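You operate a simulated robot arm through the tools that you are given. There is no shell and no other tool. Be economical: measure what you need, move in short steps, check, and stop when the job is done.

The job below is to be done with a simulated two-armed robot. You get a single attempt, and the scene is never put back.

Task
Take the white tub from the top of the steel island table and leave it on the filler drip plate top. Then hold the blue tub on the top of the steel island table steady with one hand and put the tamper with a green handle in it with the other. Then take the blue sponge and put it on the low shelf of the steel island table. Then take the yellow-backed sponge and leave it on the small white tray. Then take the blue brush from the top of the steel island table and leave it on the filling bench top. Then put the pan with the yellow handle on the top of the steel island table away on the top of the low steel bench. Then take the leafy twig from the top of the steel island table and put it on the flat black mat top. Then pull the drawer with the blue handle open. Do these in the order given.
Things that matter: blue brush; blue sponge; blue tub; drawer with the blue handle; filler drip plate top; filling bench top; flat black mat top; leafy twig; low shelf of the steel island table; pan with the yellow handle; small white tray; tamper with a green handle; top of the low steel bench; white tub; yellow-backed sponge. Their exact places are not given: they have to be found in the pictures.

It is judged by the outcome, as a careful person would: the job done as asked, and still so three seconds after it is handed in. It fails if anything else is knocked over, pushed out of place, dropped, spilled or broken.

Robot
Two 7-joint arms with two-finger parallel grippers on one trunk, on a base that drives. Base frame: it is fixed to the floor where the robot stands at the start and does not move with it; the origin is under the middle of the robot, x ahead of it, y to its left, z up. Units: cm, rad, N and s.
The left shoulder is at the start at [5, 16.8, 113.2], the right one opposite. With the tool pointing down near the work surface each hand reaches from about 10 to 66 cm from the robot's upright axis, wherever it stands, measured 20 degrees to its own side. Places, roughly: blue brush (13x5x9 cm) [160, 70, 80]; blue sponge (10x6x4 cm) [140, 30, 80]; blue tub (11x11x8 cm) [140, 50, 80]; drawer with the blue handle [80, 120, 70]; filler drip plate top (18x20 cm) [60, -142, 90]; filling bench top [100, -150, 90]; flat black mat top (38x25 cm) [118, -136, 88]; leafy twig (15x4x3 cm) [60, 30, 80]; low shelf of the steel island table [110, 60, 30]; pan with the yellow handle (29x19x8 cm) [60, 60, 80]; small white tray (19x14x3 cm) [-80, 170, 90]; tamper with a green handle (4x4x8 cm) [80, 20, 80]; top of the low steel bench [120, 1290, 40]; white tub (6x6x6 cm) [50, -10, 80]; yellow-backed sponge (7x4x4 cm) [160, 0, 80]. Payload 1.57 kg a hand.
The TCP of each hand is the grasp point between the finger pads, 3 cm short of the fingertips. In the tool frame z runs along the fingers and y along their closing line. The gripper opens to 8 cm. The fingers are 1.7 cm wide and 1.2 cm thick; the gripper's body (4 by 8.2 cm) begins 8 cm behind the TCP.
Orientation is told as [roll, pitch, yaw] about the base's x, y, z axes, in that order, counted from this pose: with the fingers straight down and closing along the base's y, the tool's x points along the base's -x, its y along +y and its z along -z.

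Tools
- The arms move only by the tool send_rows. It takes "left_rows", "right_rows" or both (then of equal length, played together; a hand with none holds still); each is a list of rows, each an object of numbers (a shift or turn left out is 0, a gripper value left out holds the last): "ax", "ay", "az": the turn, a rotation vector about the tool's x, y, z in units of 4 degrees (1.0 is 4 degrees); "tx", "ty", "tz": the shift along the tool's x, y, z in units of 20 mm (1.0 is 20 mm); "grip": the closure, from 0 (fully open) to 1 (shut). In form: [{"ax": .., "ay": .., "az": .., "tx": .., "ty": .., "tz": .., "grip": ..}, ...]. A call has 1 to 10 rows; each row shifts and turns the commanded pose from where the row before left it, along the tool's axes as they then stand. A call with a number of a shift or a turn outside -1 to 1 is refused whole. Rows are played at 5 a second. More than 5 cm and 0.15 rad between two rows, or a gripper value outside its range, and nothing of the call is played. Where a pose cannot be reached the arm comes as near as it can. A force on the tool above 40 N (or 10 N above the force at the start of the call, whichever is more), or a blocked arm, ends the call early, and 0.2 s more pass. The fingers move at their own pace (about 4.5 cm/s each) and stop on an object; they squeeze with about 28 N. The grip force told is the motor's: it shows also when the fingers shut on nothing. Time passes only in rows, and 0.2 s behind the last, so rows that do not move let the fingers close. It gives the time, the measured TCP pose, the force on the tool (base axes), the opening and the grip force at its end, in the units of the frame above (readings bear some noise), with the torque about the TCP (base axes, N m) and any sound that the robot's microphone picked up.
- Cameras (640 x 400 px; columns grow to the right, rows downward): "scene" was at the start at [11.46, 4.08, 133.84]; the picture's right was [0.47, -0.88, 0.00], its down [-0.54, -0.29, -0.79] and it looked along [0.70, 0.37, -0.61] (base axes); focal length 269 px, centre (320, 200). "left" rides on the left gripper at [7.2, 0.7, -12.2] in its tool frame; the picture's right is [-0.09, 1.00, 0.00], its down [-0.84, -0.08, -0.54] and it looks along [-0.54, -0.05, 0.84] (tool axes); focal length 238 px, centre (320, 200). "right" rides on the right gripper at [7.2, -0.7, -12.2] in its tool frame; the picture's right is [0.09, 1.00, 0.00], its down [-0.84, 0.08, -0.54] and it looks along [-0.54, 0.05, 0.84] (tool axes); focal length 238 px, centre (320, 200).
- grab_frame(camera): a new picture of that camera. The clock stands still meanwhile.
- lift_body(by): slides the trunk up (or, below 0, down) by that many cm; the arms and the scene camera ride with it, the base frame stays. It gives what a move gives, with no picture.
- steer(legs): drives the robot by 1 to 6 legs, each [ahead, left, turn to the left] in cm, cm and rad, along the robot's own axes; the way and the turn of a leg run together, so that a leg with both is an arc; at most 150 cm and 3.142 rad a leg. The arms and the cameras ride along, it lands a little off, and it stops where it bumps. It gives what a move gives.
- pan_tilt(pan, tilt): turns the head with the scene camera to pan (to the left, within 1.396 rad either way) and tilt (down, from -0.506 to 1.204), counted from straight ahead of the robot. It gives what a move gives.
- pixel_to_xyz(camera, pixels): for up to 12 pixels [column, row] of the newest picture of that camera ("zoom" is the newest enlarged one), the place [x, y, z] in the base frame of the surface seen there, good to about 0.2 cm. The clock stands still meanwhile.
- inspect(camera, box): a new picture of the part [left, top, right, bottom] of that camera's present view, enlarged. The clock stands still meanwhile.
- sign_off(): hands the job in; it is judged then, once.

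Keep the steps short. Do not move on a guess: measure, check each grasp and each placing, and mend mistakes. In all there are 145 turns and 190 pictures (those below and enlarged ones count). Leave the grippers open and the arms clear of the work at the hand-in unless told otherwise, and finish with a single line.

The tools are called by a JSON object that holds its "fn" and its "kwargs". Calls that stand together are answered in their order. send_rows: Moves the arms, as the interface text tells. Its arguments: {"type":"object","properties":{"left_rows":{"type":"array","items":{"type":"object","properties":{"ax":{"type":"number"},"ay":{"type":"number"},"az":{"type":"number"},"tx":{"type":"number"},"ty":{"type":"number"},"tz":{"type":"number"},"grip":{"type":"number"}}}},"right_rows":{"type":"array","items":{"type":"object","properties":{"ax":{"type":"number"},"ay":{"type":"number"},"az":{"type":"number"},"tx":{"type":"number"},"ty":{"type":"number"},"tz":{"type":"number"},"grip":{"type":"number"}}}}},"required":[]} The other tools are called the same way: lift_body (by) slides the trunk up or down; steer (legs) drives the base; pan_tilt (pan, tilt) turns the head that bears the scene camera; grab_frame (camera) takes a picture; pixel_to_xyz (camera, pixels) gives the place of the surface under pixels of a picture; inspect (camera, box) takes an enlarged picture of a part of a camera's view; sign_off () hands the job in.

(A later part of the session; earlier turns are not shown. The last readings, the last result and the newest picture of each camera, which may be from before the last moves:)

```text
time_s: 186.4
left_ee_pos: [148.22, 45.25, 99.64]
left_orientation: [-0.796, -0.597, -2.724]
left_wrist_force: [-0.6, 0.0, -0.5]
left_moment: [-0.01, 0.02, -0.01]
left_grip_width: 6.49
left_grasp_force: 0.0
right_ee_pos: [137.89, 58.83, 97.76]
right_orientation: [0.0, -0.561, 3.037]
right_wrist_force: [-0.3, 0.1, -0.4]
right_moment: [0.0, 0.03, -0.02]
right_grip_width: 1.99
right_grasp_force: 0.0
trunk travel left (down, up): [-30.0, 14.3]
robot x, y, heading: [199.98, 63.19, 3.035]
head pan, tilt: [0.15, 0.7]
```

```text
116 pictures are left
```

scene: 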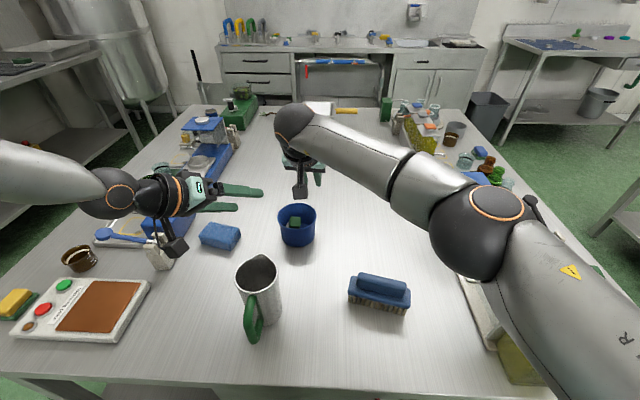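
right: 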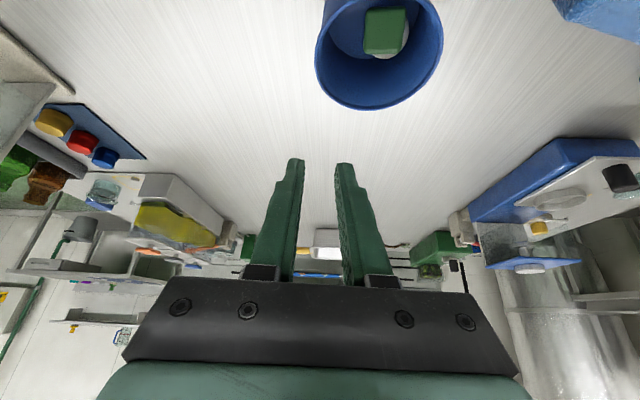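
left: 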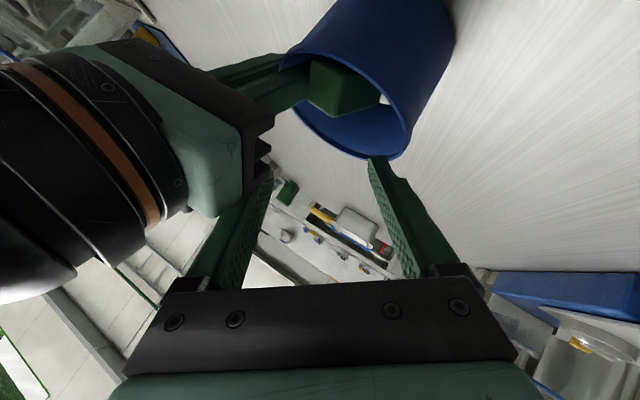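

Task 2 is done: the tamper is upright in the blue tub. Next is the blue sponge, with the right arm, which moves more freely. I'll restore the left hand's orientation, park it out left, and retract the right.

{"fn": "send_rows", "kwargs": {"left_rows": [{"ay": 1, "tz": -0.5}, {"ay": 1, "tz": -0.5}, {"ay": 1, "tz": -0.5}, {"ay": 1, "tz": -0.5}, {"ay": 1, "tz": -0.5}, {"ay": 1, "tz": -0.5}, {"ax": -0.94, "az": 0.342}, {"ax": -0.94, "az": 0.342}, {"ax": -0.94, "az": 0.342}, {"ax": -0.94, "az": 0.342}], "right_rows": [{"tx": 0.6, "tz": -0.7}, {"tx": 0.6, "tz": -0.7}, {"tx": 0.6, "tz": -0.7}, {"tx": 0.6, "tz": -0.7}, {"tx": 0.6, "tz": -0.7}, {"tx": 0.6, "tz": -0.7}, {"grip": 0}, {}, {}, {}]}}

{"fn": "send_rows", "kwargs": {"left_rows": [{"ax": -0.94, "az": 0.342}, {"ax": -0.94, "az": 0.342}, {"ax": -0.94, "az": 0.342}, {"ax": -0.94, "az": 0.342}, {"ax": -0.94, "az": 0.342}, {"ay": 1}, {"ay": 1}, {"ay": 1}, {"ay": 1}, {"ay": 1}]}}

{"fn": "send_rows", "kwargs": {"left_rows": [{"tx": 0.9, "ty": 0.6}, {"tx": 0.9, "ty": 0.6}, {"tx": 0.9, "ty": 0.6}, {"tx": 0.9, "ty": 0.6}, {"tx": 0.9, "ty": 0.6}, {"tx": 0.9, "ty": 0.6}, {}]}}

{"fn": "steer", "kwargs": {"legs": [[-5, 0, 0.1], [0, 33, 0], [3, 0, 0]]}}

{"fn": "grab_frame", "kwargs": {"camera": "scene"}}

```text
time_s: 188.6
left_ee_pos: [151.36, 41.95, 103.6]
left_orientation: [-0.372, -0.329, -3.121]
left_wrist_force: [-0.1, 0.2, -0.5]
left_moment: [0.01, 0.03, -0.01]
left_grip_width: 6.5
left_grasp_force: 0.0
right_ee_pos: [148.35, 57.89, 100.89]
right_orientation: [-0.002, -0.56, 3.037]
right_wrist_force: [-0.1, 0.4, 0.5]
right_moment: [0.02, 0.03, -0.02]
right_grip_width: 8.0
right_grasp_force: 0.0
trunk travel left (down, up): [-30.0, 14.3]
robot x, y, heading: [200.44, 63.27, 3.034]
head pan, tilt: [0.15, 0.7]
```

```text
time_s: 190.8
left_ee_pos: [151.21, 41.95, 103.73]
left_orientation: [-0.004, -0.001, 3.036]
left_wrist_force: [-0.5, -0.4, -0.2]
left_moment: [0.02, -0.01, 0.01]
left_grip_width: 6.5
left_grasp_force: 0.1
right_ee_pos: [148.37, 57.81, 100.95]
right_orientation: [0.0, -0.559, 3.037]
right_wrist_force: [-0.4, -0.8, 0.9]
right_moment: [0.0, 0.0, 0.0]
right_grip_width: 8.01
right_grasp_force: 0.0
trunk travel left (down, up): [-30.0, 14.3]
robot x, y, heading: [200.09, 63.29, 3.042]
head pan, tilt: [0.15, 0.7]
```

```text
time_s: 192.4
left_ee_pos: [161.25, 33.45, 103.86]
left_orientation: [-0.004, -0.002, 3.036]
left_wrist_force: [0.2, 0.6, 0.5]
left_moment: [-0.02, 0.0, -0.04]
left_grip_width: 6.52
left_grasp_force: 0.0
right_ee_pos: [148.29, 57.88, 100.94]
right_orientation: [0.001, -0.558, 3.038]
right_wrist_force: [-0.1, 0.6, -0.4]
right_moment: [-0.01, -0.02, 0.02]
right_grip_width: 8.0
right_grasp_force: 0.0
trunk travel left (down, up): [-30.0, 14.3]
robot x, y, heading: [200.22, 63.17, 3.036]
head pan, tilt: [0.15, 0.7]
```

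```text
time_s: 196.9
left_ee_pos: [166.2, -4.3, 103.87]
left_orientation: [-0.003, -0.002, 3.139]
left_wrist_force: [0.3, -0.3, -0.5]
left_moment: [-0.04, -0.04, -0.01]
left_grip_width: 6.47
left_grasp_force: 0.0
right_ee_pos: [151.0, 18.78, 100.9]
right_orientation: [0.001, -0.558, 3.137]
right_wrist_force: [-0.3, -0.9, 0.0]
right_moment: [0.02, -0.02, -0.01]
right_grip_width: 8.03
right_grasp_force: 0.0
trunk travel left (down, up): [-30.0, 14.3]
robot x, y, heading: [202.22, 29.31, 3.142]
head pan, tilt: [0.15, 0.7]
```

```text
115 pictures are left
```

scene: 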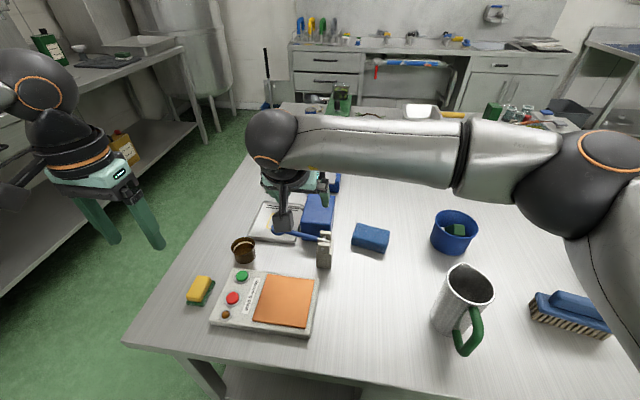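

The sponge is clear at (370,238). I'll measure its corners and the grinder at (325,245).

{"fn": "inspect", "kwargs": {"camera": "scene", "box": [300, 200, 420, 280]}}

{"fn": "pixel_to_xyz", "kwargs": {"camera": "scene", "pixels": [[356, 226], [387, 231], [384, 247], [352, 240], [370, 236], [325, 240], [316, 262], [333, 250], [300, 237], [320, 205]]}}

```text
5.00 times, centred on (360, 240) of scene
```

zoom: 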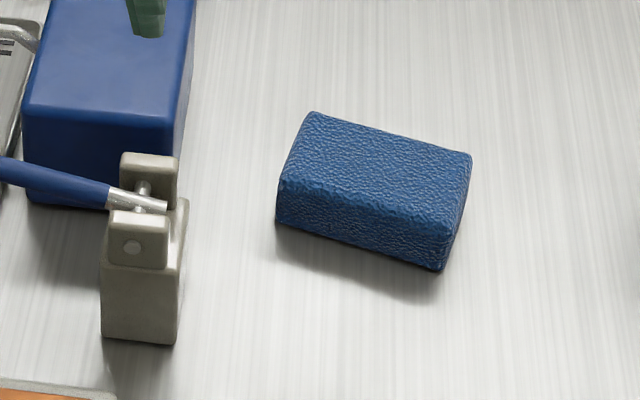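

```text
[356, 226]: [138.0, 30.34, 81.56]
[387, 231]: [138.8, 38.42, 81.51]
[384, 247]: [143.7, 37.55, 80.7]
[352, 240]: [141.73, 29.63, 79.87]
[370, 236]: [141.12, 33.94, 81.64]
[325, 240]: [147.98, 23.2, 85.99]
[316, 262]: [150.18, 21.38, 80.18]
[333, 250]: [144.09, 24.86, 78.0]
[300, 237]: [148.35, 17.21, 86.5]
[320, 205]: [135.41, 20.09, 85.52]
```

{"fn": "pixel_to_xyz", "kwargs": {"camera": "zoom", "pixels": [[314, 116], [468, 157], [446, 232], [286, 180], [370, 175]]}}

```text
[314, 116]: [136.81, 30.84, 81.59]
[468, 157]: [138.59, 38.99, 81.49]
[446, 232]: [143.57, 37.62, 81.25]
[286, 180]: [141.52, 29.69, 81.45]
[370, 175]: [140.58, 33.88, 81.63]
```

Sponge centre is (140.1, 34.3) and top z 81.6, with its short axis about 13° off x. So the hand must point straight down, yawed about 77°. I'll untilt and shift the right hand over it, then yaw, with the base 2.5 cm closer.

{"fn": "send_rows", "kwargs": {"right_rows": [{"ay": 1, "ty": -0.97}, {"ay": 1, "ty": -0.97}, {"ay": 1, "ty": -0.97}, {"ay": 1, "ty": -0.97}, {"ay": 1, "ty": -0.97}, {"ay": 1, "ty": -0.97}, {"ay": 1, "ty": -0.97}, {"ay": 1, "ty": -0.97}, {"az": -1}, {"az": -1}]}}

{"fn": "send_rows", "kwargs": {"right_rows": [{"az": -1}, {"az": -1}, {"az": -1}, {"az": -1}, {"az": -1}, {"az": -1}, {"az": -1}, {"az": -1}, {"az": -1}, {"az": -1}]}}

{"fn": "send_rows", "kwargs": {"right_rows": [{"az": -1}, {"az": -1}, {"az": -1}, {"az": -1}, {"az": -1}, {"az": -1}, {"az": -1}, {"az": -0.25}, {}]}}

{"fn": "steer", "kwargs": {"legs": [[2.3, 0, 0]]}}

{"fn": "grab_frame", "kwargs": {"camera": "right"}}

```text
time_s: 199.1
left_ee_pos: [166.38, -4.23, 103.83]
left_orientation: [-0.006, -0.003, 3.137]
left_wrist_force: [0.3, 0.3, 0.5]
left_moment: [-0.01, -0.03, 0.04]
left_grip_width: 6.5
left_grasp_force: 0.0
right_ee_pos: [151.33, 34.28, 100.81]
right_orientation: [-0.001, 0.0, -3.007]
right_wrist_force: [-0.5, -0.3, 0.0]
right_moment: [0.03, -0.02, -0.04]
right_grip_width: 8.0
right_grasp_force: 0.1
trunk travel left (down, up): [-30.0, 14.3]
robot x, y, heading: [202.09, 29.38, 3.139]
head pan, tilt: [0.15, 0.7]
```

```text
time_s: 201.3
left_ee_pos: [166.39, -4.2, 103.82]
left_orientation: [-0.005, -0.001, 3.137]
left_wrist_force: [0.1, 0.0, 0.1]
left_moment: [-0.01, 0.01, -0.03]
left_grip_width: 6.49
left_grasp_force: 0.1
right_ee_pos: [151.31, 34.3, 100.99]
right_orientation: [-0.001, -0.001, -2.308]
right_wrist_force: [0.6, -1.3, 0.9]
right_moment: [-0.01, 0.04, 0.03]
right_grip_width: 8.02
right_grasp_force: 0.0
trunk travel left (down, up): [-30.0, 14.3]
robot x, y, heading: [201.84, 29.03, 3.14]
head pan, tilt: [0.15, 0.7]
```

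```text
time_s: 203.3
left_ee_pos: [166.36, -4.22, 103.83]
left_orientation: [-0.002, -0.001, 3.137]
left_wrist_force: [-0.5, 0.3, 0.4]
left_moment: [-0.01, 0.0, -0.03]
left_grip_width: 6.48
left_grasp_force: 0.0
right_ee_pos: [151.11, 34.16, 101.07]
right_orientation: [0.0, 0.0, -2.29]
right_wrist_force: [0.5, -0.2, -0.2]
right_moment: [0.02, -0.02, -0.02]
right_grip_width: 8.01
right_grasp_force: 0.0
right hand out of reach, approached as far as the arm can: row 1, 2, 3, 4, 5, 6, 7
trunk travel left (down, up): [-30.0, 14.3]
robot x, y, heading: [202.28, 29.32, 3.135]
head pan, tilt: [0.15, 0.7]
```

```text
time_s: 204.1
left_ee_pos: [163.95, -4.18, 103.76]
left_orientation: [-0.003, -0.001, 3.138]
left_wrist_force: [0.1, 0.4, -0.7]
left_moment: [0.0, -0.02, -0.01]
left_grip_width: 6.5
left_grasp_force: 0.0
right_ee_pos: [148.78, 34.22, 100.88]
right_orientation: [-0.001, 0.0, -2.291]
right_wrist_force: [-0.5, 0.9, -0.3]
right_moment: [-0.02, -0.02, 0.02]
right_grip_width: 7.99
right_grasp_force: 0.1
trunk travel left (down, up): [-30.0, 14.3]
robot x, y, heading: [199.8, 29.33, 3.141]
head pan, tilt: [0.15, 0.7]
```

```text
113 pictures are left
```

right: 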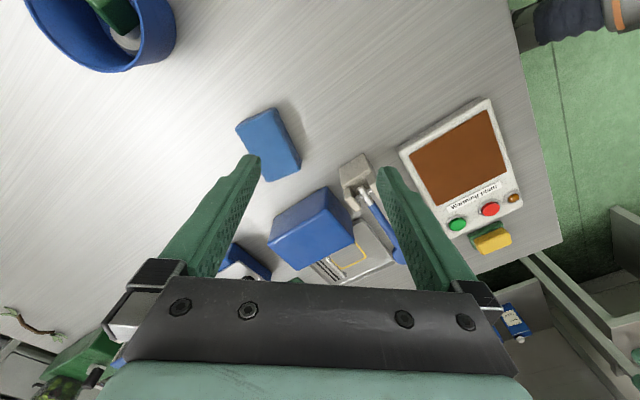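

The wrist stops at about 49° counter-clockwise. I'll go the other way: clockwise by 152° in total, which gives the same closing line.

{"fn": "send_rows", "kwargs": {"right_rows": [{"az": 1}, {"az": 1}, {"az": 1}, {"az": 1}, {"az": 1}, {"az": 1}, {"az": 1}, {"az": 1}, {"az": 1}, {"az": 1}]}}

{"fn": "send_rows", "kwargs": {"right_rows": [{"az": 1}, {"az": 1}, {"az": 1}, {"az": 1}, {"az": 1}, {"az": 1}, {"az": 1}, {"az": 1}, {"az": 1}, {"az": 1}]}}

{"fn": "send_rows", "kwargs": {"right_rows": [{"az": 1}, {"az": 1}, {"az": 1}, {"az": 1}, {"az": 1}, {"az": 1}, {"az": 1}, {"az": 1}, {"az": 1}, {"az": 1}]}}

{"fn": "send_rows", "kwargs": {"right_rows": [{"az": 1}, {"az": 1}, {"az": 1}, {"az": 1}, {"az": 1}, {"az": 1}, {"az": 1}, {"az": 0.93}, {}]}}

{"fn": "grab_frame", "kwargs": {"camera": "right"}}

```text
time_s: 206.3
left_ee_pos: [164.06, -4.19, 103.85]
left_orientation: [-0.003, -0.003, 3.139]
left_wrist_force: [-0.8, 0.2, 0.5]
left_moment: [0.03, 0.0, -0.02]
left_grip_width: 6.5
left_grasp_force: 0.0
right_ee_pos: [148.84, 34.16, 100.96]
right_orientation: [0.0, 0.0, -2.991]
right_wrist_force: [-0.1, -1.1, 0.2]
right_moment: [-0.02, 0.04, 0.02]
right_grip_width: 8.03
right_grasp_force: 0.0
trunk travel left (down, up): [-30.0, 14.3]
robot x, y, heading: [199.82, 29.47, 3.138]
head pan, tilt: [0.15, 0.7]
```

```text
time_s: 208.5
left_ee_pos: [164.09, -4.17, 103.83]
left_orientation: [-0.001, -0.002, 3.137]
left_wrist_force: [-0.4, -0.5, -0.3]
left_moment: [0.0, -0.04, -0.03]
left_grip_width: 6.47
left_grasp_force: 0.1
right_ee_pos: [148.82, 34.13, 100.98]
right_orientation: [0.0, -0.003, 2.595]
right_wrist_force: [0.2, -0.2, -0.5]
right_moment: [0.02, -0.01, -0.01]
right_grip_width: 7.99
right_grasp_force: 0.0
trunk travel left (down, up): [-30.0, 14.3]
robot x, y, heading: [200.02, 29.03, 3.143]
head pan, tilt: [0.15, 0.7]
```

```text
time_s: 210.7
left_ee_pos: [164.03, -4.15, 103.81]
left_orientation: [-0.003, 0.0, 3.137]
left_wrist_force: [0.1, 0.6, 0.3]
left_moment: [0.0, -0.01, 0.01]
left_grip_width: 6.48
left_grasp_force: 0.0
right_ee_pos: [148.92, 34.17, 100.99]
right_orientation: [0.002, -0.001, 1.896]
right_wrist_force: [0.5, -0.2, -0.3]
right_moment: [-0.04, 0.0, -0.02]
right_grip_width: 8.0
right_grasp_force: 0.1
trunk travel left (down, up): [-30.0, 14.3]
robot x, y, heading: [199.53, 29.06, 3.138]
head pan, tilt: [0.15, 0.7]
```

```text
time_s: 212.7
left_ee_pos: [164.27, -4.25, 103.92]
left_orientation: [-0.002, -0.001, 3.139]
left_wrist_force: [0.0, 0.1, -0.2]
left_moment: [0.0, 0.0, 0.03]
left_grip_width: 6.47
left_grasp_force: 0.1
right_ee_pos: [148.85, 34.23, 100.97]
right_orientation: [0.003, 0.0, 1.344]
right_wrist_force: [-0.3, 0.2, 0.2]
right_moment: [0.04, 0.01, -0.01]
right_grip_width: 8.01
right_grasp_force: 0.1
trunk travel left (down, up): [-30.0, 14.3]
robot x, y, heading: [200.0, 29.24, 3.137]
head pan, tilt: [0.15, 0.7]
```

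```text
112 pictures are left
```

right: 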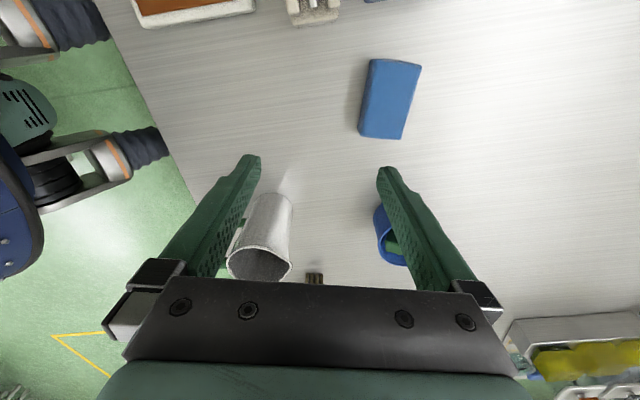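

The closing line is right now. I'll move over the sponge centre, lowering to z 91.

{"fn": "send_rows", "kwargs": {"right_rows": [{"tx": 0.157, "ty": 0.712, "tz": 0.8}, {"tx": 0.157, "ty": 0.712, "tz": 0.8}, {"tx": 0.157, "ty": 0.712, "tz": 0.8}, {"tx": 0.157, "ty": 0.712, "tz": 0.8}, {"tx": 0.157, "ty": 0.712, "tz": 0.8}, {"tx": 0.157, "ty": 0.712, "tz": 0.8}, {}]}}

{"fn": "grab_frame", "kwargs": {"camera": "right"}}

```text
time_s: 214.3
left_ee_pos: [164.09, -4.24, 103.72]
left_orientation: [-0.003, -0.001, 3.139]
left_wrist_force: [-0.1, 0.1, 0.5]
left_moment: [0.02, 0.01, 0.02]
left_grip_width: 6.47
left_grasp_force: 0.0
right_ee_pos: [140.06, 34.37, 91.34]
right_orientation: [0.0, 0.0, 1.346]
right_wrist_force: [0.2, 0.0, -0.1]
right_moment: [0.01, 0.0, -0.01]
right_grip_width: 7.99
right_grasp_force: 0.2
trunk travel left (down, up): [-30.0, 14.3]
robot x, y, heading: [199.33, 29.06, 3.136]
head pan, tilt: [0.15, 0.7]
```

```text
111 pictures are left
```

right: 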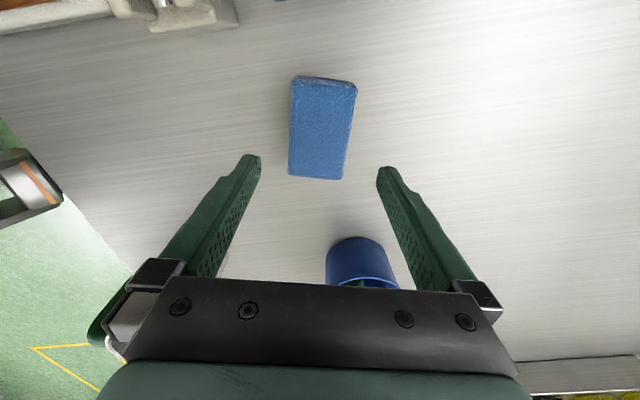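

Centred and aligned. I'll descend 9.7 cm, close and lift 15 cm.

{"fn": "send_rows", "kwargs": {"right_rows": [{"tz": 0.97}, {"tz": 0.97}, {"tz": 0.97}, {"tz": 0.97}, {"tz": 0.95}, {}, {"grip": 1}, {}, {}, {}]}}

{"fn": "send_rows", "kwargs": {"right_rows": [{"tz": -0.8}, {"tz": -1}, {"tz": -1}, {"tz": -1}, {"tz": -1}, {"tz": -1}, {"tz": -1}, {"tz": -1}, {}]}}

{"fn": "grab_frame", "kwargs": {"camera": "right"}}

```text
time_s: 216.5
left_ee_pos: [163.96, -4.2, 103.75]
left_orientation: [-0.003, -0.002, 3.138]
left_wrist_force: [0.3, 0.1, -0.8]
left_moment: [0.03, -0.02, 0.02]
left_grip_width: 6.46
left_grasp_force: 0.0
right_ee_pos: [140.67, 34.53, 81.82]
right_orientation: [-0.001, 0.001, 1.346]
right_wrist_force: [0.6, 0.6, 0.2]
right_moment: [-0.02, 0.01, 0.0]
right_grip_width: 5.87
right_grasp_force: 27.7
right hand out of reach, approached as far as the arm can: row 4
trunk travel left (down, up): [-30.0, 14.3]
robot x, y, heading: [199.89, 29.3, 3.138]
head pan, tilt: [0.15, 0.7]
```

```text
time_s: 218.5
left_ee_pos: [164.11, -4.27, 103.88]
left_orientation: [-0.004, -0.004, 3.138]
left_wrist_force: [-0.9, 0.3, -0.2]
left_moment: [0.01, 0.01, -0.01]
left_grip_width: 6.47
left_grasp_force: 0.0
right_ee_pos: [140.4, 34.55, 97.27]
right_orientation: [0.002, 0.0, 1.344]
right_wrist_force: [1.1, 0.2, -1.0]
right_moment: [-0.01, 0.0, 0.02]
right_grip_width: 5.87
right_grasp_force: 27.9
trunk travel left (down, up): [-30.0, 14.3]
robot x, y, heading: [199.62, 28.89, 3.139]
head pan, tilt: [0.15, 0.7]
```

```text
110 pictures are left
```

right: 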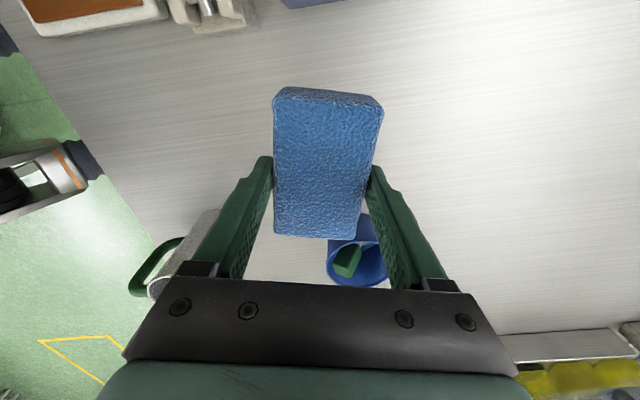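

The sponge is firmly held. I'll pull the hand in, back off 25 cm, and look at the low shelf at this end.

{"fn": "steer", "kwargs": {"legs": [[-27, 0, 0]]}}

{"fn": "pan_tilt", "kwargs": {"pan": 0.0, "tilt": 0.95}}

{"fn": "grab_frame", "kwargs": {"camera": "scene"}}

```text
time_s: 220.4
left_ee_pos: [190.34, -4.23, 103.83]
left_orientation: [-0.003, -0.001, 3.132]
left_wrist_force: [-1.4, -0.4, 0.8]
left_moment: [-0.03, -0.03, -0.01]
left_grip_width: 6.47
left_grasp_force: 0.1
right_ee_pos: [166.99, 34.45, 97.21]
right_orientation: [0.003, -0.002, 1.341]
right_wrist_force: [0.4, 0.3, 0.1]
right_moment: [-0.02, 0.03, 0.01]
right_grip_width: 5.87
right_grasp_force: 28.1
trunk travel left (down, up): [-30.0, 14.3]
robot x, y, heading: [225.69, 29.07, 3.138]
head pan, tilt: [0.15, 0.7]
```

```text
time_s: 221.1
left_ee_pos: [190.27, -4.12, 103.76]
left_orientation: [-0.004, -0.001, 3.133]
left_wrist_force: [0.3, 0.1, -0.4]
left_moment: [-0.02, 0.02, 0.01]
left_grip_width: 6.47
left_grasp_force: 0.0
right_ee_pos: [166.76, 34.5, 97.27]
right_orientation: [-0.001, 0.001, 1.34]
right_wrist_force: [-0.5, 0.2, -0.7]
right_moment: [0.0, 0.01, -0.02]
right_grip_width: 5.88
right_grasp_force: 28.7
trunk travel left (down, up): [-30.0, 14.3]
robot x, y, heading: [226.12, 29.09, 3.133]
head pan, tilt: [0.0, 0.949]
```

```text
109 pictures are left
```

scene: 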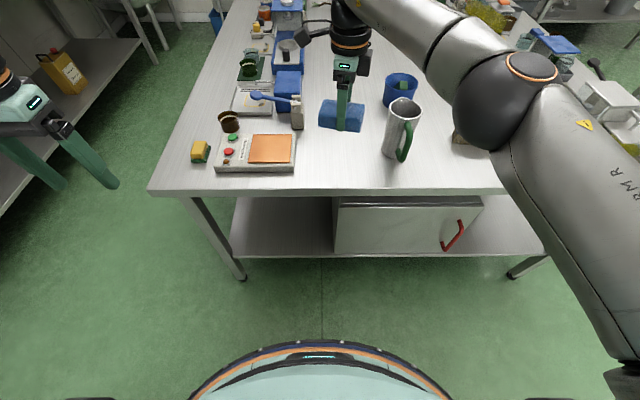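

A white box with a red handle takes the middle of the shelf. The free part is at left around (285,235). I'll measure it.

{"fn": "pixel_to_xyz", "kwargs": {"camera": "scene", "pixels": [[285, 235], [240, 252], [300, 254], [330, 253], [334, 235], [260, 210], [310, 205], [340, 210], [335, 250], [190, 197], [230, 270], [320, 193]]}}

{"fn": "inspect", "kwargs": {"camera": "scene", "box": [140, 160, 520, 300]}}

```text
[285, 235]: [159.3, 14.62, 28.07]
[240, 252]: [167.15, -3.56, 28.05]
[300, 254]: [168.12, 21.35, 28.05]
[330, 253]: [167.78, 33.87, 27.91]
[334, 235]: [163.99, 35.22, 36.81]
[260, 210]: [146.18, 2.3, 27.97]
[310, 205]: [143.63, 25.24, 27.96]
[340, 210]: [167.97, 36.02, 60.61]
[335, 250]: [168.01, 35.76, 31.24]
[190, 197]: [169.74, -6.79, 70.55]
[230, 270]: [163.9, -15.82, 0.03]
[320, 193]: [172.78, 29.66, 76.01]
```

```text
1.68 times, centred on (330, 230) of scene
```

zoom: 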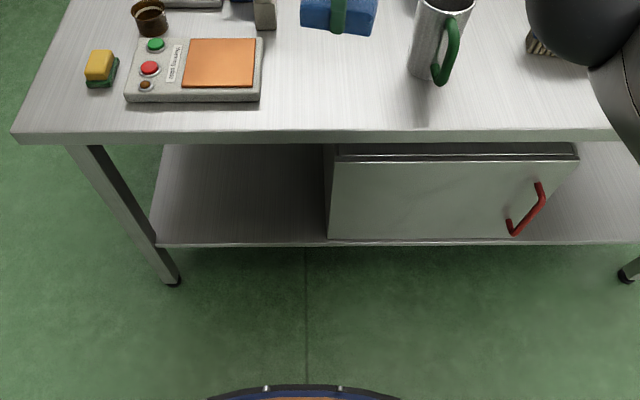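

Shelf is at z 28 with its front edge at x 168.5, free for y −5…34. I'll place the sponge near (157, 14). First I'll strafe, retract and tilt the right hand forward 40° outside the table, raising the left.

{"fn": "steer", "kwargs": {"legs": [[0, 21, 0]]}}

{"fn": "send_rows", "kwargs": {"right_rows": [{"tx": -0.225, "ty": -0.974}, {"tx": -0.225, "ty": -0.974}, {"tx": -0.225, "ty": -0.974}, {"tx": -0.225, "ty": -0.974}, {"tx": -0.225, "ty": -0.974}, {"tx": -0.225, "ty": -0.974}, {"tx": -0.225, "ty": -0.974}, {"tx": -0.225, "ty": -0.974}, {"tx": -0.225, "ty": -0.974}, {"tx": -0.225, "ty": -0.974}]}}

{"fn": "send_rows", "kwargs": {"right_rows": [{"ax": -0.974, "ay": 0.225}, {"ax": -0.974, "ay": 0.225}, {"ax": -0.974, "ay": 0.225}, {"ax": -0.974, "ay": 0.225}, {"ax": -0.974, "ay": 0.225}, {"ax": -0.974, "ay": 0.225}, {"ax": -0.974, "ay": 0.225}, {"ax": -0.974, "ay": 0.225}, {"ax": -0.974, "ay": 0.225}, {"ax": -0.974, "ay": 0.225}], "left_rows": [{"tz": -0.8}, {"tz": -0.8}, {"tz": -0.8}, {"tz": -0.8}, {"tz": -0.8}, {"tz": -0.8}, {"tz": -0.8}, {"tz": -0.8}, {"tz": -0.8}, {"tz": -0.8}]}}

{"fn": "lift_body", "kwargs": {"by": -30}}

{"fn": "grab_frame", "kwargs": {"camera": "scene"}}

```text
time_s: 223.6
left_ee_pos: [189.95, -25.22, 103.8]
left_orientation: [-0.004, -0.002, 3.133]
left_wrist_force: [-0.8, -0.1, 0.1]
left_moment: [0.04, 0.0, -0.03]
left_grip_width: 6.47
left_grasp_force: 0.0
right_ee_pos: [166.55, 13.46, 97.17]
right_orientation: [0.002, 0.002, 1.339]
right_wrist_force: [0.4, -0.2, -1.0]
right_moment: [0.04, -0.02, 0.02]
right_grip_width: 5.88
right_grasp_force: 27.7
trunk travel left (down, up): [-30.0, 14.3]
robot x, y, heading: [225.9, 8.19, 3.133]
head pan, tilt: [0.0, 0.949]
```

```text
time_s: 225.8
left_ee_pos: [189.93, -25.2, 103.81]
left_orientation: [-0.004, 0.0, 3.134]
left_wrist_force: [0.6, 0.6, 1.0]
left_moment: [-0.01, 0.01, 0.02]
left_grip_width: 6.49
left_grasp_force: 0.0
right_ee_pos: [186.52, 13.29, 97.11]
right_orientation: [0.002, -0.001, 1.337]
right_wrist_force: [0.8, -1.0, -0.8]
right_moment: [0.0, -0.02, 0.0]
right_grip_width: 5.9
right_grasp_force: 28.0
trunk travel left (down, up): [-30.0, 14.3]
robot x, y, heading: [226.22, 7.91, 3.132]
head pan, tilt: [0.0, 0.949]
```

```text
time_s: 228.0
left_ee_pos: [190.05, -25.2, 119.85]
left_orientation: [-0.003, -0.002, 3.13]
left_wrist_force: [0.5, 0.2, -0.3]
left_moment: [0.03, 0.0, 0.02]
left_grip_width: 6.47
left_grasp_force: 0.1
right_ee_pos: [186.5, 13.4, 97.21]
right_orientation: [0.687, 0.146, 1.391]
right_wrist_force: [-0.2, 0.6, 0.2]
right_moment: [-0.01, 0.01, 0.02]
right_grip_width: 5.88
right_grasp_force: 28.3
trunk travel left (down, up): [-30.0, 14.3]
robot x, y, heading: [225.81, 8.03, 3.133]
head pan, tilt: [0.0, 0.949]
```

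```text
time_s: 231.0
left_ee_pos: [190.08, -25.28, 89.83]
left_orientation: [-0.005, -0.001, 3.133]
left_wrist_force: [-0.6, 0.0, -0.1]
left_moment: [-0.03, -0.01, 0.0]
left_grip_width: 6.46
left_grasp_force: 0.0
right_ee_pos: [186.7, 13.43, 67.18]
right_orientation: [0.686, 0.145, 1.391]
right_wrist_force: [-0.3, 1.3, 0.8]
right_moment: [0.0, 0.04, -0.02]
right_grip_width: 5.89
right_grasp_force: 27.8
trunk travel left (down, up): [0.0, 44.3]
robot x, y, heading: [225.73, 8.41, 3.132]
head pan, tilt: [0.0, 0.949]
```

```text
107 pictures are left
```

scene: 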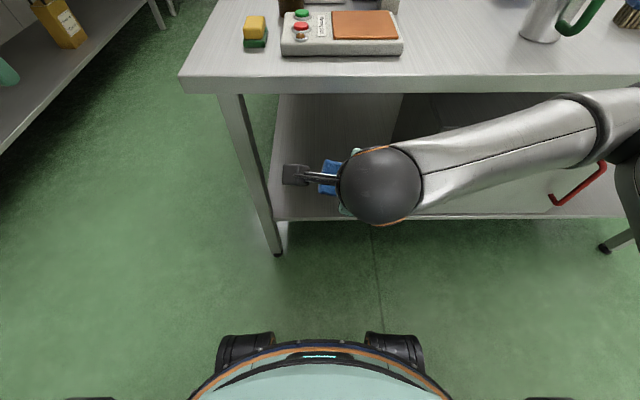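

The hand is outside the table. Now I'll lower it 29 cm in the tilted pose.

{"fn": "send_rows", "kwargs": {"right_rows": [{"tx": -0.187, "ty": -0.81, "tz": 0.99}, {"tx": -0.187, "ty": -0.81, "tz": 0.99}, {"tx": -0.187, "ty": -0.81, "tz": 0.99}, {"tx": -0.187, "ty": -0.81, "tz": 0.99}, {"tx": -0.187, "ty": -0.81, "tz": 0.99}, {"tx": -0.187, "ty": -0.81, "tz": 0.99}, {"tx": -0.187, "ty": -0.81, "tz": 0.99}, {"tx": -0.187, "ty": -0.81, "tz": 0.99}, {"tx": -0.187, "ty": -0.81, "tz": 0.99}, {"tx": -0.187, "ty": -0.81, "tz": 0.99}]}}

{"fn": "grab_frame", "kwargs": {"camera": "scene"}}

{"fn": "grab_frame", "kwargs": {"camera": "right"}}

```text
time_s: 233.2
left_ee_pos: [190.12, -25.17, 89.81]
left_orientation: [-0.003, -0.002, 3.13]
left_wrist_force: [0.1, -0.9, 0.5]
left_moment: [-0.01, 0.0, 0.01]
left_grip_width: 6.5
left_grasp_force: 0.0
right_ee_pos: [186.54, 13.57, 41.4]
right_orientation: [0.687, 0.148, 1.392]
right_wrist_force: [0.3, 0.2, -0.2]
right_moment: [0.0, -0.01, 0.02]
right_grip_width: 5.84
right_grasp_force: 28.1
trunk travel left (down, up): [0.0, 44.3]
robot x, y, heading: [226.07, 8.03, 3.138]
head pan, tilt: [0.0, 0.949]
```

```text
106 pictures are left
```

scene: 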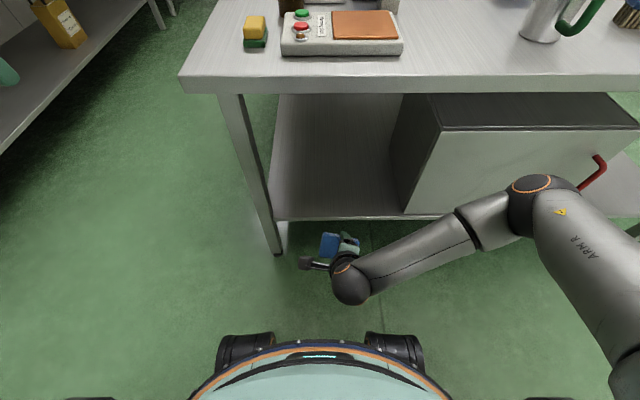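

```text
105 pictures are left
```

right: 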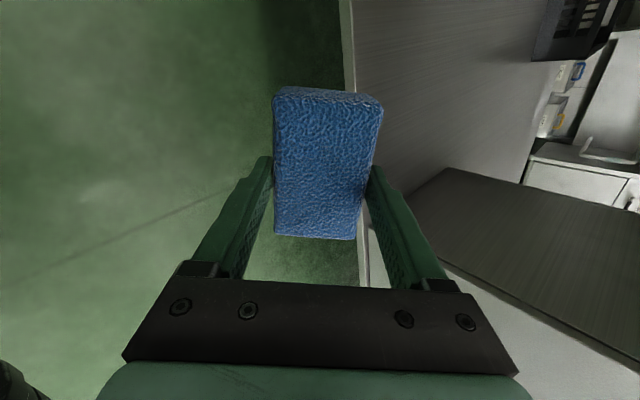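

Heights look fine: the sponge bottom is at 36.5 and the shelf at 28. I'll drive ahead 18 and extend the arm 11 cm in over the shelf.

{"fn": "steer", "kwargs": {"legs": [[18, 0, 0]]}}

{"fn": "send_rows", "kwargs": {"right_rows": [{"tx": 0.158, "ty": 0.684, "tz": 0.59}, {"tx": 0.158, "ty": 0.684, "tz": 0.59}, {"tx": 0.158, "ty": 0.684, "tz": 0.59}, {"tx": 0.158, "ty": 0.684, "tz": 0.59}, {"tx": 0.158, "ty": 0.684, "tz": 0.59}, {"tx": 0.158, "ty": 0.684, "tz": 0.59}, {}]}}

{"fn": "grab_frame", "kwargs": {"camera": "scene"}}

{"fn": "grab_frame", "kwargs": {"camera": "right"}}

```text
time_s: 234.8
left_ee_pos: [172.75, -25.11, 89.87]
left_orientation: [-0.002, -0.001, 3.129]
left_wrist_force: [0.1, -0.2, -0.1]
left_moment: [-0.01, 0.01, -0.03]
left_grip_width: 6.47
left_grasp_force: 0.0
right_ee_pos: [170.36, 13.9, 40.54]
right_orientation: [0.662, 0.139, 1.382]
right_wrist_force: [0.6, -0.8, -0.6]
right_moment: [-0.02, -0.02, -0.02]
right_grip_width: 5.88
right_grasp_force: 28.2
trunk travel left (down, up): [0.0, 44.3]
robot x, y, heading: [208.31, 7.78, 3.128]
head pan, tilt: [0.0, 0.949]
stopped in leg 1: the robot was blocked; the commanded pose is now the measured one
```

```text
time_s: 236.4
left_ee_pos: [172.67, -25.08, 89.9]
left_orientation: [-0.002, -0.001, 3.13]
left_wrist_force: [-0.3, -0.7, 0.0]
left_moment: [0.0, 0.02, 0.0]
left_grip_width: 6.48
left_grasp_force: 0.0
right_ee_pos: [159.2, 14.02, 40.46]
right_orientation: [0.665, 0.137, 1.384]
right_wrist_force: [0.8, 0.0, -0.8]
right_moment: [0.01, 0.01, -0.01]
right_grip_width: 5.89
right_grasp_force: 28.2
trunk travel left (down, up): [0.0, 44.3]
robot x, y, heading: [208.64, 8.27, 3.127]
head pan, tilt: [0.0, 0.949]
```

```text
104 pictures are left
```

scene: 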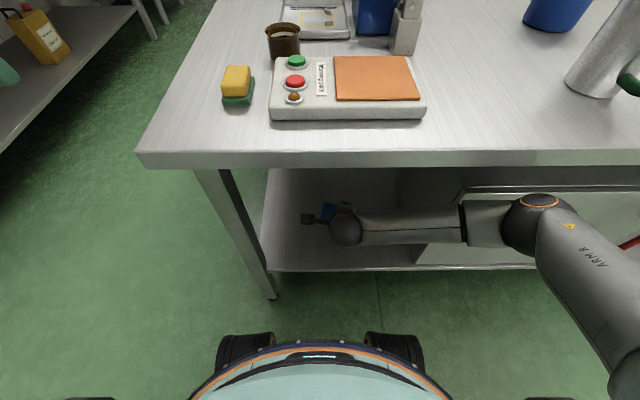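

```text
103 pictures are left
```

right: 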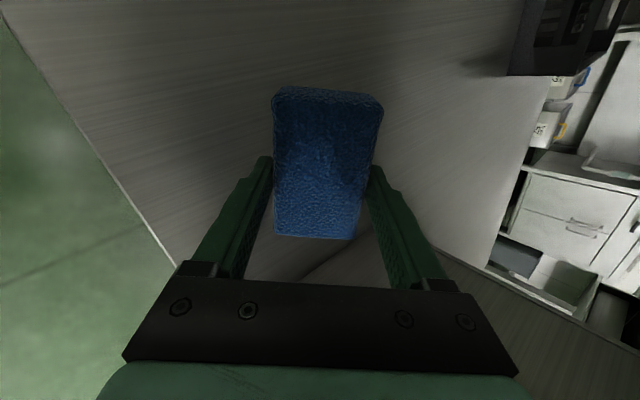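

The drive ended "blocked", so I need to check whether the elbow touches the white box on the shelf. I'll measure the elbow, forearm and box corner.

{"fn": "pixel_to_xyz", "kwargs": {"camera": "scene", "pixels": [[537, 215], [510, 225], [485, 215], [430, 225], [350, 230], [465, 190], [470, 262], [560, 190], [420, 255], [325, 207], [610, 260]]}}

{"fn": "inspect", "kwargs": {"camera": "scene", "box": [260, 150, 640, 300]}}

```text
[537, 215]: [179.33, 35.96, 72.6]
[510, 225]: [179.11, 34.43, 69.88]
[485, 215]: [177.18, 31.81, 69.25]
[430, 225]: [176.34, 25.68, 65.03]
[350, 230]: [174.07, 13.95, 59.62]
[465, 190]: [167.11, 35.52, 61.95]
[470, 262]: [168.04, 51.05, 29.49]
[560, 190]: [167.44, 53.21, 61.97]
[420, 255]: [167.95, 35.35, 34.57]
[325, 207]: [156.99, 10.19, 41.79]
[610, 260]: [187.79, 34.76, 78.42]
```

```text
1.68 times, centred on (450, 225) of scene
```

zoom: 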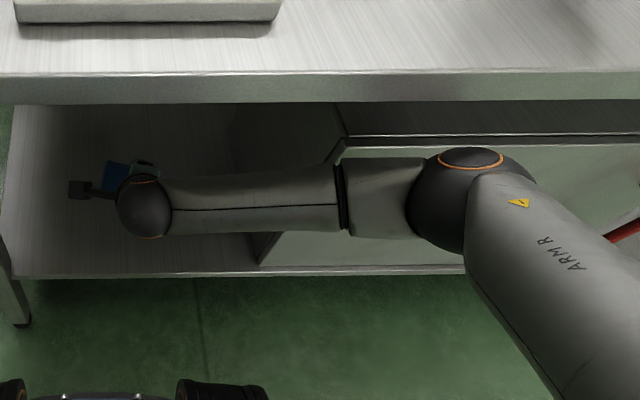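

The elbow is just in front of the table edge, near the box, with no force now. The sponge is at (158, 14) over the shelf. I'll lower slowly 6 cm.

{"fn": "send_rows", "kwargs": {"right_rows": [{"tx": -0.145, "ty": -0.626, "tz": 0.766}, {"tx": -0.145, "ty": -0.626, "tz": 0.766}, {"tx": -0.13, "ty": -0.55, "tz": 0.68}, {}]}}

{"fn": "grab_frame", "kwargs": {"camera": "right"}}

{"fn": "inspect", "kwargs": {"camera": "scene", "box": [260, 150, 640, 300]}}

```text
time_s: 237.4
left_ee_pos: [172.57, -24.91, 89.79]
left_orientation: [-0.004, -0.001, 3.129]
left_wrist_force: [0.0, 0.4, -0.1]
left_moment: [0.03, 0.03, 0.03]
left_grip_width: 6.51
left_grasp_force: 0.1
right_ee_pos: [159.32, 13.96, 34.49]
right_orientation: [0.667, 0.142, 1.384]
right_wrist_force: [-0.5, 0.1, -1.3]
right_moment: [0.03, 0.02, -0.04]
right_grip_width: 5.89
right_grasp_force: 27.8
trunk travel left (down, up): [0.0, 44.3]
robot x, y, heading: [208.32, 8.43, 3.122]
head pan, tilt: [0.0, 0.949]
```

```text
101 pictures are left
```

right: 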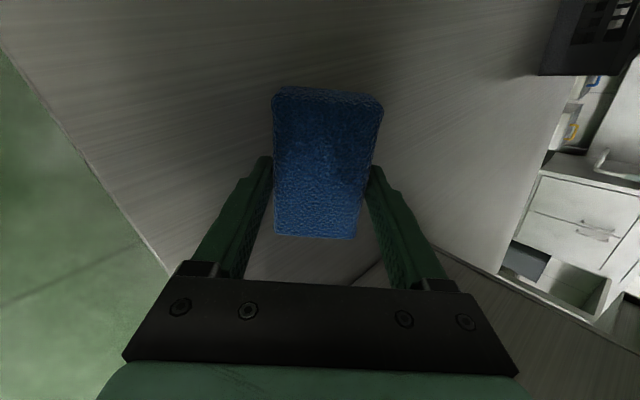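

```text
1.68 times, centred on (450, 225) of scene
```

zoom: 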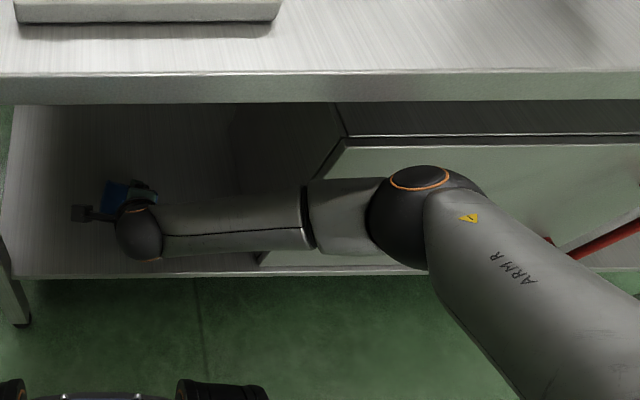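

The sponge is about 1.5 cm above the shelf. I'll open, then withdraw along the finger axis and check.

{"fn": "send_rows", "kwargs": {"right_rows": [{"grip": 0.06}, {}, {}, {"tz": -0.5}, {"tz": -0.5}, {"tz": -0.5}, {"tz": -0.5}, {"tz": -0.5}]}}

{"fn": "grab_frame", "kwargs": {"camera": "right"}}

```text
time_s: 239.2
left_ee_pos: [172.62, -24.99, 89.86]
left_orientation: [-0.004, 0.0, 3.131]
left_wrist_force: [0.9, -1.1, 0.5]
left_moment: [-0.01, -0.01, -0.03]
left_grip_width: 6.48
left_grasp_force: 0.0
right_ee_pos: [162.47, 13.9, 38.49]
right_orientation: [0.666, 0.137, 1.383]
right_wrist_force: [0.2, 0.2, -0.7]
right_moment: [0.0, -0.03, 0.01]
right_grip_width: 7.5
right_grasp_force: 0.1
trunk travel left (down, up): [0.0, 44.3]
robot x, y, heading: [208.69, 8.38, 3.125]
head pan, tilt: [0.0, 0.949]
```

```text
99 pictures are left
```

right: 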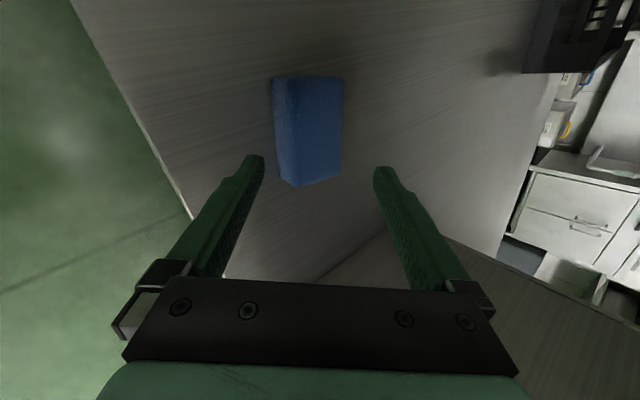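

The blue sponge lies flat on the low shelf. Task 3 is done. I'll back out, raise the arm, untilt, bring the trunk up and look at the yellow sponge.

{"fn": "steer", "kwargs": {"legs": [[-22, 0, 0]]}}

{"fn": "send_rows", "kwargs": {"right_rows": [{"tx": 0.187, "ty": 0.81, "tz": -0.99}, {"tx": 0.187, "ty": 0.81, "tz": -0.99}, {"tx": 0.187, "ty": 0.81, "tz": -0.99}, {"tx": 0.187, "ty": 0.81, "tz": -0.99}, {"tx": 0.187, "ty": 0.81, "tz": -0.99}, {"tx": 0.187, "ty": 0.81, "tz": -0.99}, {"tx": 0.187, "ty": 0.81, "tz": -0.99}, {"tx": 0.187, "ty": 0.81, "tz": -0.99}, {"tx": 0.187, "ty": 0.81, "tz": -0.99}, {"tx": 0.187, "ty": 0.81, "tz": -0.99}]}}

{"fn": "send_rows", "kwargs": {"right_rows": [{"ax": 0.974, "ay": -0.225}, {"ax": 0.974, "ay": -0.225}, {"ax": 0.974, "ay": -0.225}, {"ax": 0.974, "ay": -0.225}, {"ax": 0.974, "ay": -0.225}, {"ax": 0.974, "ay": -0.225}, {"ax": 0.974, "ay": -0.225}, {"ax": 0.974, "ay": -0.225}, {"ax": 0.974, "ay": -0.225}, {"ax": 0.6, "ay": -0.1}]}}

{"fn": "lift_body", "kwargs": {"by": 30}}

{"fn": "grab_frame", "kwargs": {"camera": "scene"}}

{"fn": "inspect", "kwargs": {"camera": "scene", "box": [200, 100, 420, 230]}}

```text
time_s: 240.8
left_ee_pos: [194.37, -25.07, 89.95]
left_orientation: [-0.004, 0.0, 3.122]
left_wrist_force: [0.2, -0.4, -0.7]
left_moment: [0.03, -0.01, 0.01]
left_grip_width: 6.51
left_grasp_force: 0.1
right_ee_pos: [184.32, 13.87, 38.34]
right_orientation: [0.665, 0.137, 1.377]
right_wrist_force: [-0.4, 0.0, -0.6]
right_moment: [0.03, 0.0, 0.01]
right_grip_width: 7.53
right_grasp_force: 0.0
trunk travel left (down, up): [0.0, 44.3]
robot x, y, heading: [230.65, 7.7, 3.122]
head pan, tilt: [0.0, 0.949]
```

```text
time_s: 243.0
left_ee_pos: [194.27, -25.14, 89.87]
left_orientation: [-0.002, -0.002, 3.123]
left_wrist_force: [0.8, -0.7, -0.8]
left_moment: [0.0, -0.03, 0.0]
left_grip_width: 6.49
left_grasp_force: 0.2
right_ee_pos: [183.77, 13.92, 64.21]
right_orientation: [0.664, 0.137, 1.379]
right_wrist_force: [-0.4, 0.0, -0.5]
right_moment: [-0.03, 0.0, -0.01]
right_grip_width: 7.5
right_grasp_force: 0.1
trunk travel left (down, up): [0.0, 44.3]
robot x, y, heading: [230.51, 7.92, 3.124]
head pan, tilt: [0.0, 0.949]
```

```text
time_s: 245.2
left_ee_pos: [194.24, -25.11, 89.84]
left_orientation: [-0.004, -0.002, 3.122]
left_wrist_force: [-0.1, 0.4, 0.6]
left_moment: [0.01, 0.03, 0.01]
left_grip_width: 6.47
left_grasp_force: 0.0
right_ee_pos: [183.75, 13.77, 64.12]
right_orientation: [0.005, 0.0, 1.328]
right_wrist_force: [0.3, 0.8, -0.1]
right_moment: [0.01, 0.03, 0.0]
right_grip_width: 7.5
right_grasp_force: 0.1
trunk travel left (down, up): [0.0, 44.3]
robot x, y, heading: [230.5, 7.72, 3.127]
head pan, tilt: [0.0, 0.949]
```

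```text
time_s: 248.2
left_ee_pos: [194.33, -25.17, 119.87]
left_orientation: [-0.004, -0.003, 3.123]
left_wrist_force: [0.2, -0.4, -0.8]
left_moment: [0.01, -0.01, 0.0]
left_grip_width: 6.48
left_grasp_force: 0.0
right_ee_pos: [183.71, 13.72, 94.2]
right_orientation: [0.006, 0.001, 1.327]
right_wrist_force: [-0.4, 0.3, 0.1]
right_moment: [0.0, 0.0, 0.0]
right_grip_width: 7.52
right_grasp_force: 0.1
trunk travel left (down, up): [-30.0, 14.3]
robot x, y, heading: [230.42, 7.44, 3.124]
head pan, tilt: [0.0, 0.949]
```

```text
98 pictures are left
```

scene: 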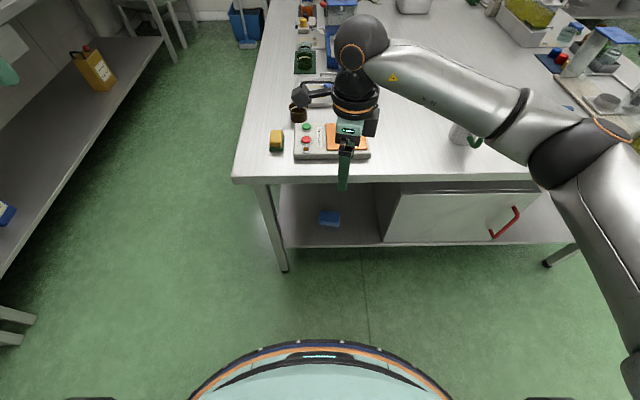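

```text
2.91 times, centred on (310, 165) of scene
```

zoom: 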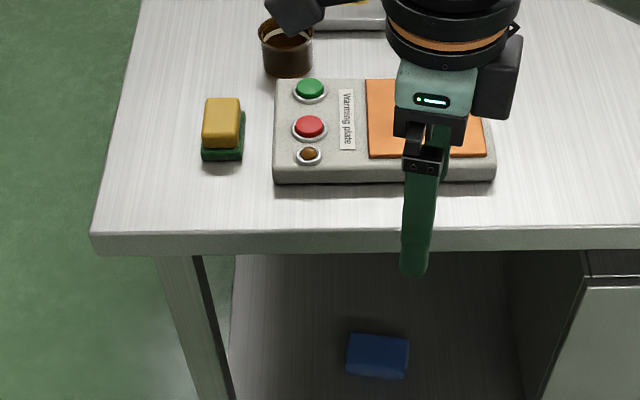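

The yellow sponge is at the corner, with its long side along x. With the robot facing +y along the table's right side, the hand's present yaw closes nearly along y, which is what I need. I'll drive there, and that is also on the way to the tray.

{"fn": "pixel_to_xyz", "kwargs": {"camera": "zoom", "pixels": [[208, 101], [240, 101], [236, 145], [204, 145], [222, 122], [245, 152], [202, 158]]}}

{"fn": "steer", "kwargs": {"legs": [[0, 0, -1.555], [-66, 0, 0], [0, 76, 0]]}}

{"fn": "pan_tilt", "kwargs": {"pan": 0.0, "tilt": 0.7}}

{"fn": "grab_frame", "kwargs": {"camera": "scene"}}

```text
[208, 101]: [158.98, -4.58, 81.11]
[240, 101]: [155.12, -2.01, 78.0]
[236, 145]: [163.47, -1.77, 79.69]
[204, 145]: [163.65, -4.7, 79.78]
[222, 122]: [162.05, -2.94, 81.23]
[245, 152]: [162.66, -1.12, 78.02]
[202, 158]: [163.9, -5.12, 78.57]
```

```text
time_s: 262.4
left_ee_pos: [120.28, -19.18, 119.66]
left_orientation: [-0.004, -0.002, 1.546]
left_wrist_force: [0.5, 0.2, 1.0]
left_moment: [0.0, 0.01, 0.03]
left_grip_width: 6.48
left_grasp_force: 0.0
right_ee_pos: [159.4, -8.8, 94.18]
right_orientation: [0.007, 0.001, -0.248]
right_wrist_force: [0.1, 0.2, 0.1]
right_moment: [-0.03, 0.01, 0.0]
right_grip_width: 7.54
right_grasp_force: 0.1
trunk travel left (down, up): [-30.0, 14.3]
robot x, y, heading: [152.92, -55.66, 1.547]
head pan, tilt: [0.0, 0.949]
```

```text
time_s: 263.1
left_ee_pos: [120.45, -19.12, 119.76]
left_orientation: [-0.004, -0.001, 1.547]
left_wrist_force: [-0.1, -0.5, 0.3]
left_moment: [0.03, 0.01, 0.0]
left_grip_width: 6.47
left_grasp_force: 0.0
right_ee_pos: [159.48, -8.75, 94.2]
right_orientation: [0.007, 0.002, -0.245]
right_wrist_force: [0.6, -0.3, 0.4]
right_moment: [0.0, 0.02, -0.03]
right_grip_width: 7.52
right_grasp_force: 0.1
trunk travel left (down, up): [-30.0, 14.3]
robot x, y, heading: [153.19, -55.58, 1.544]
head pan, tilt: [0.0, 0.7]
```

```text
96 pictures are left
```

scene: 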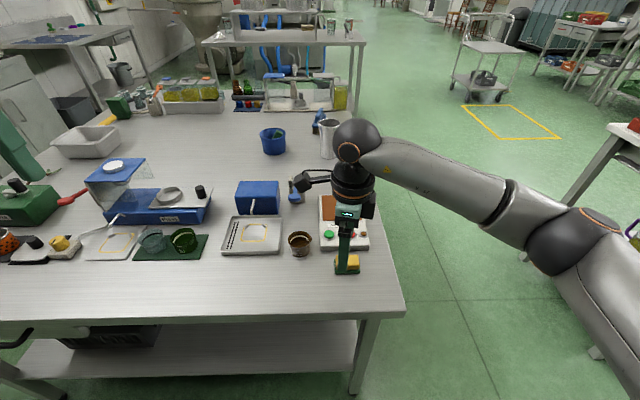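

The hand is just short of the sponge. I'll correct the yaw by 14° and look through the right camera.

{"fn": "send_rows", "kwargs": {"right_rows": [{"az": -1, "grip": 0}, {"az": -1}, {"az": -1}, {"az": -0.5}, {}]}}

{"fn": "grab_frame", "kwargs": {"camera": "right"}}

```text
time_s: 264.3
left_ee_pos: [120.45, -19.19, 119.95]
left_orientation: [-0.003, -0.003, 1.545]
left_wrist_force: [0.0, -0.8, -0.3]
left_moment: [0.01, 0.03, 0.0]
left_grip_width: 6.48
left_grasp_force: 0.1
right_ee_pos: [159.44, -8.76, 94.15]
right_orientation: [0.007, -0.001, -0.002]
right_wrist_force: [0.4, -0.6, -0.3]
right_moment: [0.0, 0.01, 0.01]
right_grip_width: 8.01
right_grasp_force: 0.1
trunk travel left (down, up): [-30.0, 14.3]
robot x, y, heading: [153.02, -55.56, 1.55]
head pan, tilt: [0.0, 0.7]
```

```text
95 pictures are left
```

right: 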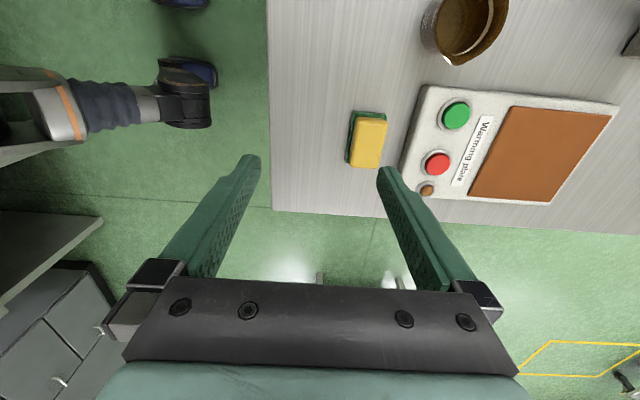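

{"fn": "pixel_to_xyz", "kwargs": {"camera": "right", "pixels": [[357, 118], [387, 120], [381, 165], [349, 163], [367, 140], [352, 112], [402, 150], [345, 155]]}}

```text
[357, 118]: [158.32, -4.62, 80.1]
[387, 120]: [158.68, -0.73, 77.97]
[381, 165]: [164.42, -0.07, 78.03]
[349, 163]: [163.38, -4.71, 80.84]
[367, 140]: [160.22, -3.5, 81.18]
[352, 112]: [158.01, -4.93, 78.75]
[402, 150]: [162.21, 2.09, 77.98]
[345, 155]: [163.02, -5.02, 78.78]
```

Sponge centre is (160.7, −3.1) and the warming plate's edge is at y≈2.3, so I'll pre-close to 6 cm. Then I'll move over it, descend to z 81.7 and grip.

{"fn": "send_rows", "kwargs": {"right_rows": [{"tx": -0.21, "ty": 0.93, "grip": 0.25}, {"tx": -0.21, "ty": 0.93}, {"tx": -0.21, "ty": 0.95}, {"tz": 0.8}, {"tz": 0.8}, {"tz": 0.8}, {}]}}

{"fn": "grab_frame", "kwargs": {"camera": "right"}}

```text
time_s: 265.9
left_ee_pos: [120.41, -19.09, 119.85]
left_orientation: [-0.003, -0.003, 1.547]
left_wrist_force: [0.2, -0.1, 0.0]
left_moment: [0.0, 0.0, 0.0]
left_grip_width: 6.46
left_grasp_force: 0.0
right_ee_pos: [160.71, -3.19, 89.42]
right_orientation: [0.007, 0.001, -0.002]
right_wrist_force: [-0.2, 0.2, -0.7]
right_moment: [-0.02, 0.01, -0.02]
right_grip_width: 5.98
right_grasp_force: 0.0
trunk travel left (down, up): [-30.0, 14.3]
robot x, y, heading: [153.14, -55.86, 1.54]
head pan, tilt: [0.0, 0.7]
```

```text
94 pictures are left
```

right: 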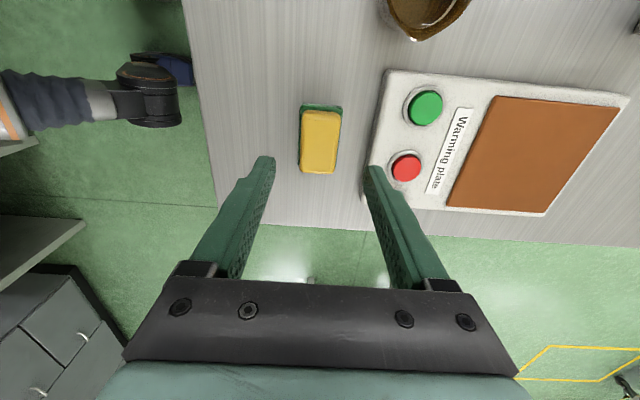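

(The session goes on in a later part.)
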